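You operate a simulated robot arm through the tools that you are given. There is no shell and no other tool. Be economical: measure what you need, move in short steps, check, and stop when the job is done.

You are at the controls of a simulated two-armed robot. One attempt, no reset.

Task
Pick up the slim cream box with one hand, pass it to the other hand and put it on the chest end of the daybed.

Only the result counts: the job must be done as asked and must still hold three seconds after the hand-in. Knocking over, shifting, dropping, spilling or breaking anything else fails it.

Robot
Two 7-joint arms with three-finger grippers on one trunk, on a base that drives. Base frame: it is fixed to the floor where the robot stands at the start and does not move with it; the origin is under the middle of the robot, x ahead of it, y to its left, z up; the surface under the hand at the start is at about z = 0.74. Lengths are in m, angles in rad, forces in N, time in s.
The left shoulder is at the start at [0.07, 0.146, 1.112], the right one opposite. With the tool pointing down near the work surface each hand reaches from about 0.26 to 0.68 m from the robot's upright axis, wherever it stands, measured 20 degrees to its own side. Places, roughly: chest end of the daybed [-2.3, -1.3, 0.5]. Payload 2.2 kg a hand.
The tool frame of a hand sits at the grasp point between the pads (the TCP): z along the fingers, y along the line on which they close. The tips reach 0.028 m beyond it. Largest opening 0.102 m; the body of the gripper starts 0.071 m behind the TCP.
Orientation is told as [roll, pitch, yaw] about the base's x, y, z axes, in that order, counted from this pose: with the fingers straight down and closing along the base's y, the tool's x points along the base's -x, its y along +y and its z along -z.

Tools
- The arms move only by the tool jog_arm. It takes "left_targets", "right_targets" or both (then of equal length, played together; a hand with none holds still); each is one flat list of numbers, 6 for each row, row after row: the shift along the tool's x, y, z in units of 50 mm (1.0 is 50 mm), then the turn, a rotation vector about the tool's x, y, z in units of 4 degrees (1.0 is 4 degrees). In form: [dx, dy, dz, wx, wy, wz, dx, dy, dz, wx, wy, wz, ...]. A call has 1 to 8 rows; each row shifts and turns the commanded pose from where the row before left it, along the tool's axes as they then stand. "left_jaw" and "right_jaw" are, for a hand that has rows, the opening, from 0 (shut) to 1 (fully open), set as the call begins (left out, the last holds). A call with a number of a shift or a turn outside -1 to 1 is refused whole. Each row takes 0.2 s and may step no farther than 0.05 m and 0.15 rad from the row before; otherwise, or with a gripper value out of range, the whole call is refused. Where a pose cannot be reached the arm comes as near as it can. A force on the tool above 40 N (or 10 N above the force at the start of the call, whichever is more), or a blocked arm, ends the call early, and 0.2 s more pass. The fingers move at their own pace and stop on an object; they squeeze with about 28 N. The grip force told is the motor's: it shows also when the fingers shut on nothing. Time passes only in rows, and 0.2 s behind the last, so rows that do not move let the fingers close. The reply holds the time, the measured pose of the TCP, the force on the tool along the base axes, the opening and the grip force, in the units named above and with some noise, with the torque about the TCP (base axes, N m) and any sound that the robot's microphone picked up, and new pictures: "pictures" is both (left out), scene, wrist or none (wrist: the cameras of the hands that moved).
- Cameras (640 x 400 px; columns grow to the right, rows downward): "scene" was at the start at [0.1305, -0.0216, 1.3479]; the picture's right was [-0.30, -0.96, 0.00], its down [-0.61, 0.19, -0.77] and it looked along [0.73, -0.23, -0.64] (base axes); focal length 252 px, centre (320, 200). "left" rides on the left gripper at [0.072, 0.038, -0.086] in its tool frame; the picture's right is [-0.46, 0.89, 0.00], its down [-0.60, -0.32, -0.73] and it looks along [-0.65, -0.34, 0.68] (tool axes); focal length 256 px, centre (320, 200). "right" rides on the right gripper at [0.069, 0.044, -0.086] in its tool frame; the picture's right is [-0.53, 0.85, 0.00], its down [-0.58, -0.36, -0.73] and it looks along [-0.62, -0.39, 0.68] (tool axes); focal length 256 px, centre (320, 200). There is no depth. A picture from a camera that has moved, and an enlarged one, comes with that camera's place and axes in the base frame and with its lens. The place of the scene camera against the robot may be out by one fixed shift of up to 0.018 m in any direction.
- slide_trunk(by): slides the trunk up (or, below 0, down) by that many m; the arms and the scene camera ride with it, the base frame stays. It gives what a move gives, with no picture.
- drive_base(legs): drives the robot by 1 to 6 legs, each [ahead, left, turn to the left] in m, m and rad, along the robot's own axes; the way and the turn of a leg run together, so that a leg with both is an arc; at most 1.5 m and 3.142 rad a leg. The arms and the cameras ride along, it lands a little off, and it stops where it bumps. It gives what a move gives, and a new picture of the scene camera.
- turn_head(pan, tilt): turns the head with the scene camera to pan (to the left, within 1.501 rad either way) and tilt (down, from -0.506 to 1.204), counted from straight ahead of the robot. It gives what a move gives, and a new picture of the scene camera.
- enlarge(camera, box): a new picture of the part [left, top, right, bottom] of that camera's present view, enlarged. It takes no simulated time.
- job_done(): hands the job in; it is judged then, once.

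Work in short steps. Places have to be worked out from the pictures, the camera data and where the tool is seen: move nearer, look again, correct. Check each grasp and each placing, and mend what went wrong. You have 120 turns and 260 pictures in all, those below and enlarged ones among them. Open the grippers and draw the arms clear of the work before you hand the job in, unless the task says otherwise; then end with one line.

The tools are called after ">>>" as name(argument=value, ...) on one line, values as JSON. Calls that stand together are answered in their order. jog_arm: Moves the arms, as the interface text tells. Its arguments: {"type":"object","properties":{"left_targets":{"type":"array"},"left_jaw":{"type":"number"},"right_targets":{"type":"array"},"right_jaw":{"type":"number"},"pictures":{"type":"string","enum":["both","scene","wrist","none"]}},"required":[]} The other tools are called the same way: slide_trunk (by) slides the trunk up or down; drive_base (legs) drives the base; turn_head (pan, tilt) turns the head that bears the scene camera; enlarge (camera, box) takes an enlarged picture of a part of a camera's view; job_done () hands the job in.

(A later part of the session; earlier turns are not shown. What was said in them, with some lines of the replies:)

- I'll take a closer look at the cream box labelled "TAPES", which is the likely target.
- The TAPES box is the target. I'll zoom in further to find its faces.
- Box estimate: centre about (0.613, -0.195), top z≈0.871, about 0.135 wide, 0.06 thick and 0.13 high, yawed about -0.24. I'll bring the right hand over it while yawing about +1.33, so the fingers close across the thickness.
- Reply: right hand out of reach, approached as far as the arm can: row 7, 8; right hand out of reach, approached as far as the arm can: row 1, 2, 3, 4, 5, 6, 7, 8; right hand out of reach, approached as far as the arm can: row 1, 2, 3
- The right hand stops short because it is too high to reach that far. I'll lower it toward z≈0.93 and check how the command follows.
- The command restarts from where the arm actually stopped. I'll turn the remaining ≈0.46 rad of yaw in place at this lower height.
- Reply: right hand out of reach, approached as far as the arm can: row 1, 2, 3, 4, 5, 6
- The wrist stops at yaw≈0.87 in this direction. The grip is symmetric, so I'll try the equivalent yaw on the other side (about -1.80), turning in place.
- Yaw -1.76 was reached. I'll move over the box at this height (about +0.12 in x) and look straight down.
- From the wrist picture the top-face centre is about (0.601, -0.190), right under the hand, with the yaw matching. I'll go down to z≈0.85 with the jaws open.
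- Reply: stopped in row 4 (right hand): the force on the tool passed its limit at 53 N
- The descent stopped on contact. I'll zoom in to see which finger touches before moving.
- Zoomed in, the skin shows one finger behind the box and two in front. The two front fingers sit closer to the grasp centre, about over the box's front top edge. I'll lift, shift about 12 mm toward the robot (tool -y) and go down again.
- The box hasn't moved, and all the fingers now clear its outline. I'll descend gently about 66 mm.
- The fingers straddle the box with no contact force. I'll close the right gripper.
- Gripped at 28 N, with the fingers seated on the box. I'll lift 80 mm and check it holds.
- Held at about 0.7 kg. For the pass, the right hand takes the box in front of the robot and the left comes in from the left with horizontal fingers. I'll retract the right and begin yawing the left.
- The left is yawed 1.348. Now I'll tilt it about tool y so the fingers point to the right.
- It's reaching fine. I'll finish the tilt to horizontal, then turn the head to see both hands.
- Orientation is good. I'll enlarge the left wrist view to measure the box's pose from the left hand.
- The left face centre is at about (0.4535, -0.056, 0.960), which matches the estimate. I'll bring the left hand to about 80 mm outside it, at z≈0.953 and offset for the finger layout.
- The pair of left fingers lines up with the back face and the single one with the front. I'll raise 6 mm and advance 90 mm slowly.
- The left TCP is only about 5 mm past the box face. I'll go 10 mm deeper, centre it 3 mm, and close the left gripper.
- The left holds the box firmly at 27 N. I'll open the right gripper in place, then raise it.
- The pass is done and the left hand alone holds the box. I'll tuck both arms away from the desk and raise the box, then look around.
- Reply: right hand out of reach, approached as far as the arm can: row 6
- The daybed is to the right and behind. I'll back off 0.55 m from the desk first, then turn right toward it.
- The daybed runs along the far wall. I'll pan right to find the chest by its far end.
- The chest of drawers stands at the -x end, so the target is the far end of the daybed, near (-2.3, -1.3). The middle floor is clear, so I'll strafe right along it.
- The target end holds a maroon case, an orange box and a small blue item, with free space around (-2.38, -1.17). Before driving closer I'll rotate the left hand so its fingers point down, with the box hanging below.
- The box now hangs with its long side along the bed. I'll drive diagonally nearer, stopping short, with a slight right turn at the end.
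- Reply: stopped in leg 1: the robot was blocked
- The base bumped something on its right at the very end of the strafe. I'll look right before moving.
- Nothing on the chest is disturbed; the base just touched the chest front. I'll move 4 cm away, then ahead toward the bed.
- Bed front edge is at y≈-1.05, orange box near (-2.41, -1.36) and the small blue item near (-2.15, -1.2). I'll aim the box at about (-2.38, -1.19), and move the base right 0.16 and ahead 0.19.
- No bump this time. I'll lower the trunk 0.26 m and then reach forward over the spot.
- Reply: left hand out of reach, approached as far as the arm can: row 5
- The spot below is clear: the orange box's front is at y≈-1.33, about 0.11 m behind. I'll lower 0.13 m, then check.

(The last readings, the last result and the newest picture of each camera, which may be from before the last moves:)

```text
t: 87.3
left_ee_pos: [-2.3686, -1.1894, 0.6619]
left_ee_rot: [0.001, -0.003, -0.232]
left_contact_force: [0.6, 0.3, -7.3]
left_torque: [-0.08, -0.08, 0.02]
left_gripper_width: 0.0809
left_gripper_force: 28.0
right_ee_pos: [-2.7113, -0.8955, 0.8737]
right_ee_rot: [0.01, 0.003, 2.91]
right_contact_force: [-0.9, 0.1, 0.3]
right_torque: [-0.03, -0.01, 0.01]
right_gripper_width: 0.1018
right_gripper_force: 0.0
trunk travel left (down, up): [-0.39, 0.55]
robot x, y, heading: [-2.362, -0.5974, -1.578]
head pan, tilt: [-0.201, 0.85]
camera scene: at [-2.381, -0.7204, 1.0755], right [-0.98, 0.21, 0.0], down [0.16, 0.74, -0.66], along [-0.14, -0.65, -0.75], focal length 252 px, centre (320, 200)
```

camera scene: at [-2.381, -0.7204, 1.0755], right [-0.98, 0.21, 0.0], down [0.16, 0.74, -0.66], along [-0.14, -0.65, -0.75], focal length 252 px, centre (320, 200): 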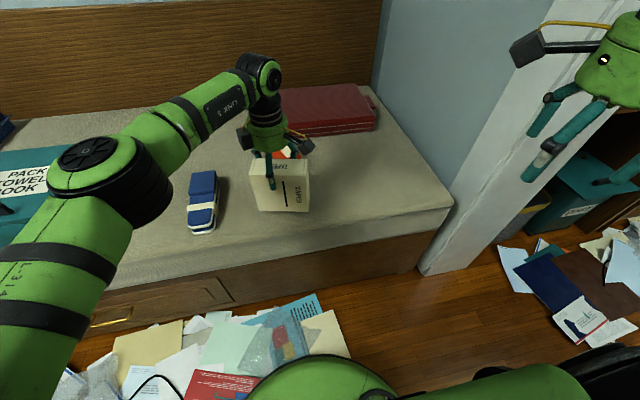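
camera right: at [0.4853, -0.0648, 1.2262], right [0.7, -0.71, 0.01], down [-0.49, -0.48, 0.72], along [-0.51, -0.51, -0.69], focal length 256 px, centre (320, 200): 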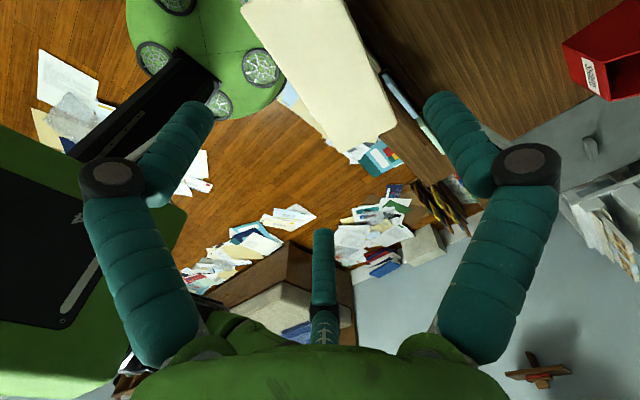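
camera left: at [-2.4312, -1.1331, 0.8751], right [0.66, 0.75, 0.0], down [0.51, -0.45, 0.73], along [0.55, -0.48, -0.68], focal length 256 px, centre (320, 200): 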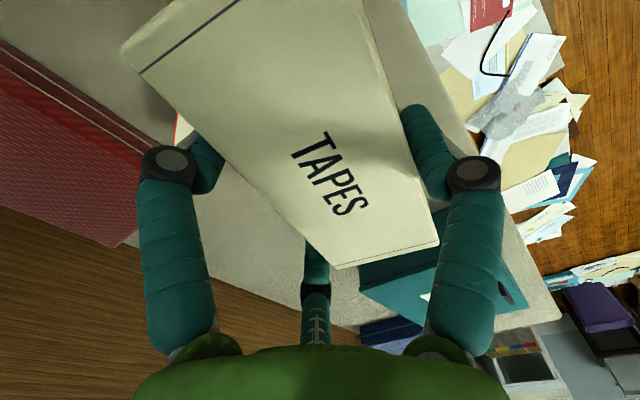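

Clear so far. I'll lower in 4 mm steps while watching the force.

>>> jog_arm(left_targets=[0, 0, 0.12, 0, 0, 0, 0, 0, 0.12, 0, 0, 0, 0, 0, 0.12, 0, 0, 0, 0, 0, 0.12, 0, 0, 0, 0, 0, 0.12, 0, 0, 0, 0, 0, 0, 0, 0, 0], pictures="scene")

>>> enlarge(camera="scene", box=[170, 110, 370, 250])

```text
t: 88.7
left_ee_pos: [-2.3707, -1.1885, 0.6328]
left_ee_rot: [-0.005, -0.001, -0.233]
left_contact_force: [1.1, 0.4, 19.5]
left_torque: [0.31, -0.95, -0.05]
left_gripper_width: 0.0809
left_gripper_force: 27.9
right_ee_pos: [-2.7104, -0.8931, 0.8756]
right_ee_rot: [0.013, 0.004, 2.908]
right_contact_force: [-0.2, -0.8, 0.8]
right_torque: [-0.02, 0.01, 0.04]
right_gripper_width: 0.1021
right_gripper_force: 0.1
trunk travel left (down, up): [-0.39, 0.55]
robot x, y, heading: [-2.3619, -0.5961, -1.575]
head pan, tilt: [-0.201, 0.85]
camera scene: at [-2.3808, -0.7175, 1.0763], right [-0.98, 0.21, 0.0], down [0.16, 0.73, -0.66], along [-0.14, -0.65, -0.75], focal length 252 px, centre (320, 200)
```

scene: 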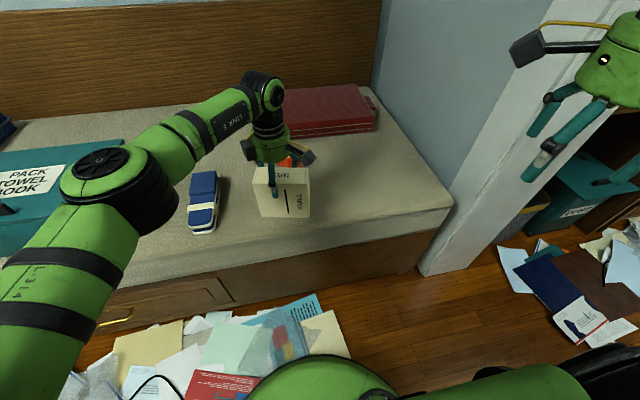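

```text
2.86 times, centred on (270, 180) of scene
camera zoom: at [-2.3808, -0.7175, 1.0763], right [-0.98, 0.21, 0.0], down [0.16, 0.73, -0.66], along [-0.14, -0.65, -0.75], focal length 720 px, centre (463, 257)
```

zoom: 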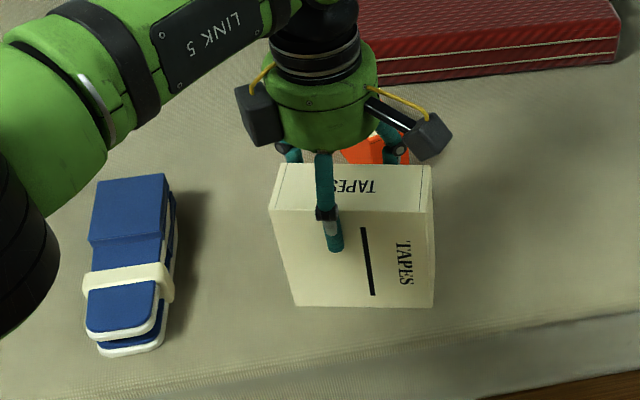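

The box is on the mattress, with contact at z≈0.633. I'll ease up 2 mm and open the left gripper.

>>> jog_arm(left_targets=[0, 0, -0.05, 0, 0, 0, 0, 0, 0, 0, 0, 0], pictures="none")

>>> jog_arm(left_targets=[0, 0, 0, 0, 0, 0, 0, 0, 0, 0, 0, 0, 0, 0, 0, 0, 0, 0, 0, 0, 0, 0, 0, 0], left_jaw=1)

```text
t: 89.3
left_ee_pos: [-2.3711, -1.1886, 0.6331]
left_ee_rot: [-0.001, -0.002, -0.233]
left_contact_force: [1.3, -1.1, 13.7]
left_torque: [-0.39, 0.02, -0.12]
left_gripper_width: 0.0813
left_gripper_force: 28.0
right_ee_pos: [-2.7107, -0.8942, 0.8742]
right_ee_rot: [0.015, 0.006, 2.908]
right_contact_force: [0.2, -0.3, 0.6]
right_torque: [0.0, 0.0, 0.0]
right_gripper_width: 0.1019
right_gripper_force: 0.1
trunk travel left (down, up): [-0.39, 0.55]
robot x, y, heading: [-2.3663, -0.5977, -1.582]
head pan, tilt: [-0.201, 0.85]
```

```text
t: 90.3
left_ee_pos: [-2.3712, -1.1877, 0.6334]
left_ee_rot: [0.002, 0.0, -0.232]
left_contact_force: [0.5, -0.2, -0.1]
left_torque: [0.01, -0.01, -0.02]
left_gripper_width: 0.1017
left_gripper_force: 0.0
right_ee_pos: [-2.7105, -0.8956, 0.8731]
right_ee_rot: [0.01, 0.003, 2.911]
right_contact_force: [0.3, -0.9, 0.2]
right_torque: [0.01, 0.0, 0.0]
right_gripper_width: 0.102
right_gripper_force: 0.0
trunk travel left (down, up): [-0.39, 0.55]
robot x, y, heading: [-2.3643, -0.5981, -1.584]
head pan, tilt: [-0.201, 0.85]
camera scene: at [-2.3808, -0.7199, 1.0756], right [-0.98, 0.21, 0.0], down [0.16, 0.73, -0.66], along [-0.14, -0.65, -0.75], focal length 252 px, centre (320, 200)
camera left: at [-2.4337, -1.1341, 0.7183], right [0.66, 0.75, 0.0], down [0.51, -0.45, 0.73], along [0.55, -0.48, -0.68], focal length 256 px, centre (320, 200)
```

scene: 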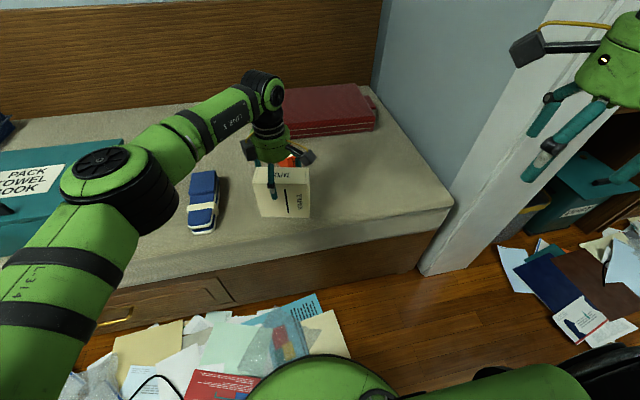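
left: 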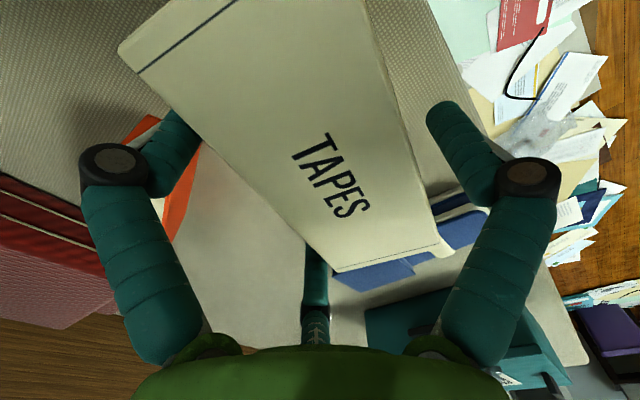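

The box stands free. I'll raise the left hand straight up.

>>> jog_arm(left_targets=[0, 0, -0.2, 0, 0, 0, 0, 0, -0.4, 0, 0, 0, 0, 0, -0.6, 0, 0, 0, 0, 0, -0.8, 0, 0, 0, 0, 0, -0.8, 0, 0, 0, 0, 0, 0, 0, 0, 0])

```text
t: 91.7
left_ee_pos: [-2.3709, -1.1875, 0.7721]
left_ee_rot: [0.001, -0.002, -0.231]
left_contact_force: [-0.2, -0.5, -0.9]
left_torque: [0.02, -0.02, -0.03]
left_gripper_width: 0.1019
left_gripper_force: 0.0
right_ee_pos: [-2.7103, -0.8957, 0.874]
right_ee_rot: [0.012, 0.003, 2.909]
right_contact_force: [-0.4, 0.3, 0.4]
right_torque: [0.02, 0.02, 0.02]
right_gripper_width: 0.1021
right_gripper_force: 0.1
trunk travel left (down, up): [-0.39, 0.55]
robot x, y, heading: [-2.3621, -0.6004, -1.573]
head pan, tilt: [-0.201, 0.85]
camera scene: at [-2.3805, -0.7203, 1.0755], right [-0.98, 0.21, 0.0], down [0.16, 0.74, -0.66], along [-0.14, -0.65, -0.75], focal length 252 px, centre (320, 200)
camera left: at [-2.433, -1.1328, 0.8577], right [0.66, 0.75, 0.0], down [0.51, -0.45, 0.73], along [0.55, -0.48, -0.68], focal length 256 px, centre (320, 200)
```

scene: 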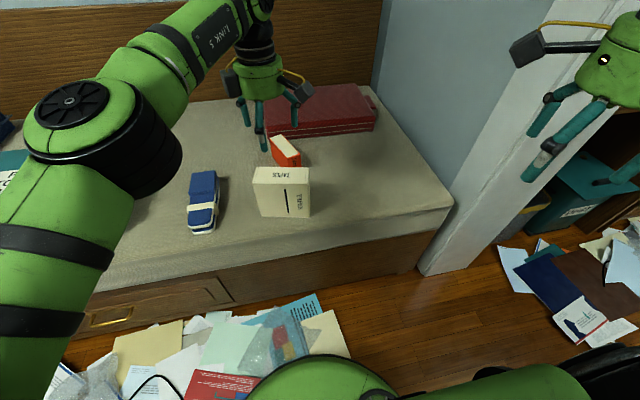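
left: 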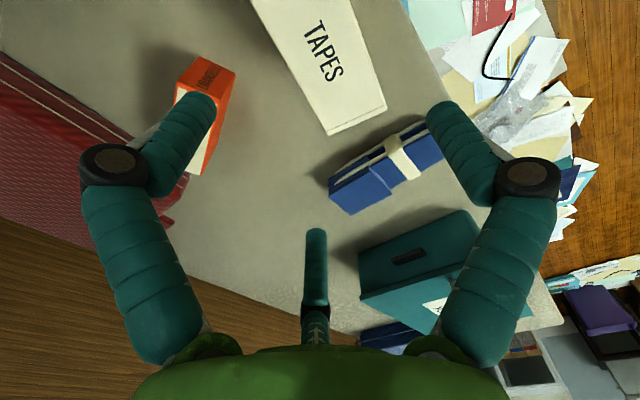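

The box stands upright and nothing else moved. I'll raise the trunk, pull the left arm back, and check once more.

>>> slide_trunk(by=0.2)

>>> jog_arm(left_targets=[0, 0.85, 0, 0, 0, 0, 0, 0.85, 0, 0, 0, 0, 0, 0.85, 0, 0, 0, 0, 0, 0.85, 0, 0, 0, 0, 0, 0, 0, 0, 0, 0], pictures="scene")

```text
t: 93.9
left_ee_pos: [-2.3721, -1.1873, 0.9711]
left_ee_rot: [0.002, -0.001, -0.232]
left_contact_force: [0.0, 0.2, -0.5]
left_torque: [0.04, 0.01, 0.0]
left_gripper_width: 0.102
left_gripper_force: 0.2
right_ee_pos: [-2.7108, -0.8949, 1.0733]
right_ee_rot: [0.01, 0.003, 2.91]
right_contact_force: [0.6, 0.5, -0.4]
right_torque: [0.01, -0.06, 0.01]
right_gripper_width: 0.102
right_gripper_force: 0.1
trunk travel left (down, up): [-0.59, 0.35]
robot x, y, heading: [-2.3643, -0.599, -1.578]
head pan, tilt: [-0.201, 0.85]
```

```text
t: 95.1
left_ee_pos: [-2.3313, -1.0226, 0.9724]
left_ee_rot: [0.003, -0.001, -0.231]
left_contact_force: [-0.1, -0.1, 0.6]
left_torque: [0.02, -0.03, -0.02]
left_gripper_width: 0.102
left_gripper_force: 0.0
right_ee_pos: [-2.7118, -0.8963, 1.0736]
right_ee_rot: [0.01, 0.007, 2.909]
right_contact_force: [-0.6, 0.9, 0.7]
right_torque: [-0.01, -0.01, -0.04]
right_gripper_width: 0.1021
right_gripper_force: 0.0
trunk travel left (down, up): [-0.59, 0.35]
robot x, y, heading: [-2.3644, -0.5956, -1.579]
head pan, tilt: [-0.201, 0.85]
camera scene: at [-2.3815, -0.7206, 1.2755], right [-0.98, 0.21, 0.0], down [0.16, 0.74, -0.66], along [-0.14, -0.65, -0.75], focal length 252 px, centre (320, 200)
```

scene: 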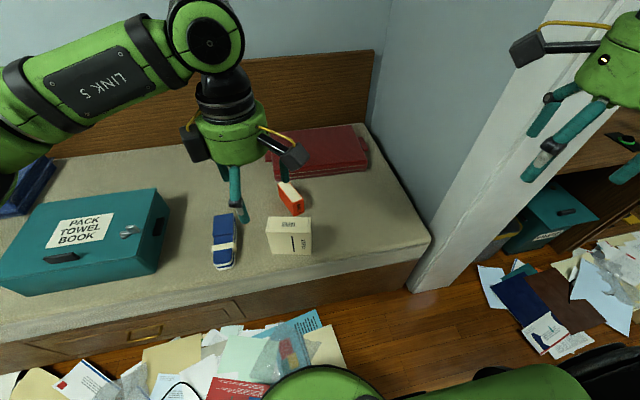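

The box is standing at the chest end of the daybed, both grippers are open and clear, and the neighbouring items haven't moved. Handing in.

>>> job_done()

```text
The job is handed in.
```

I picked up the slim cream TAPES box with the right hand, passed it to the left, and stood it on the chest end of the daybed. The base touched the chest of drawers once on the way, and nothing visibly moved.
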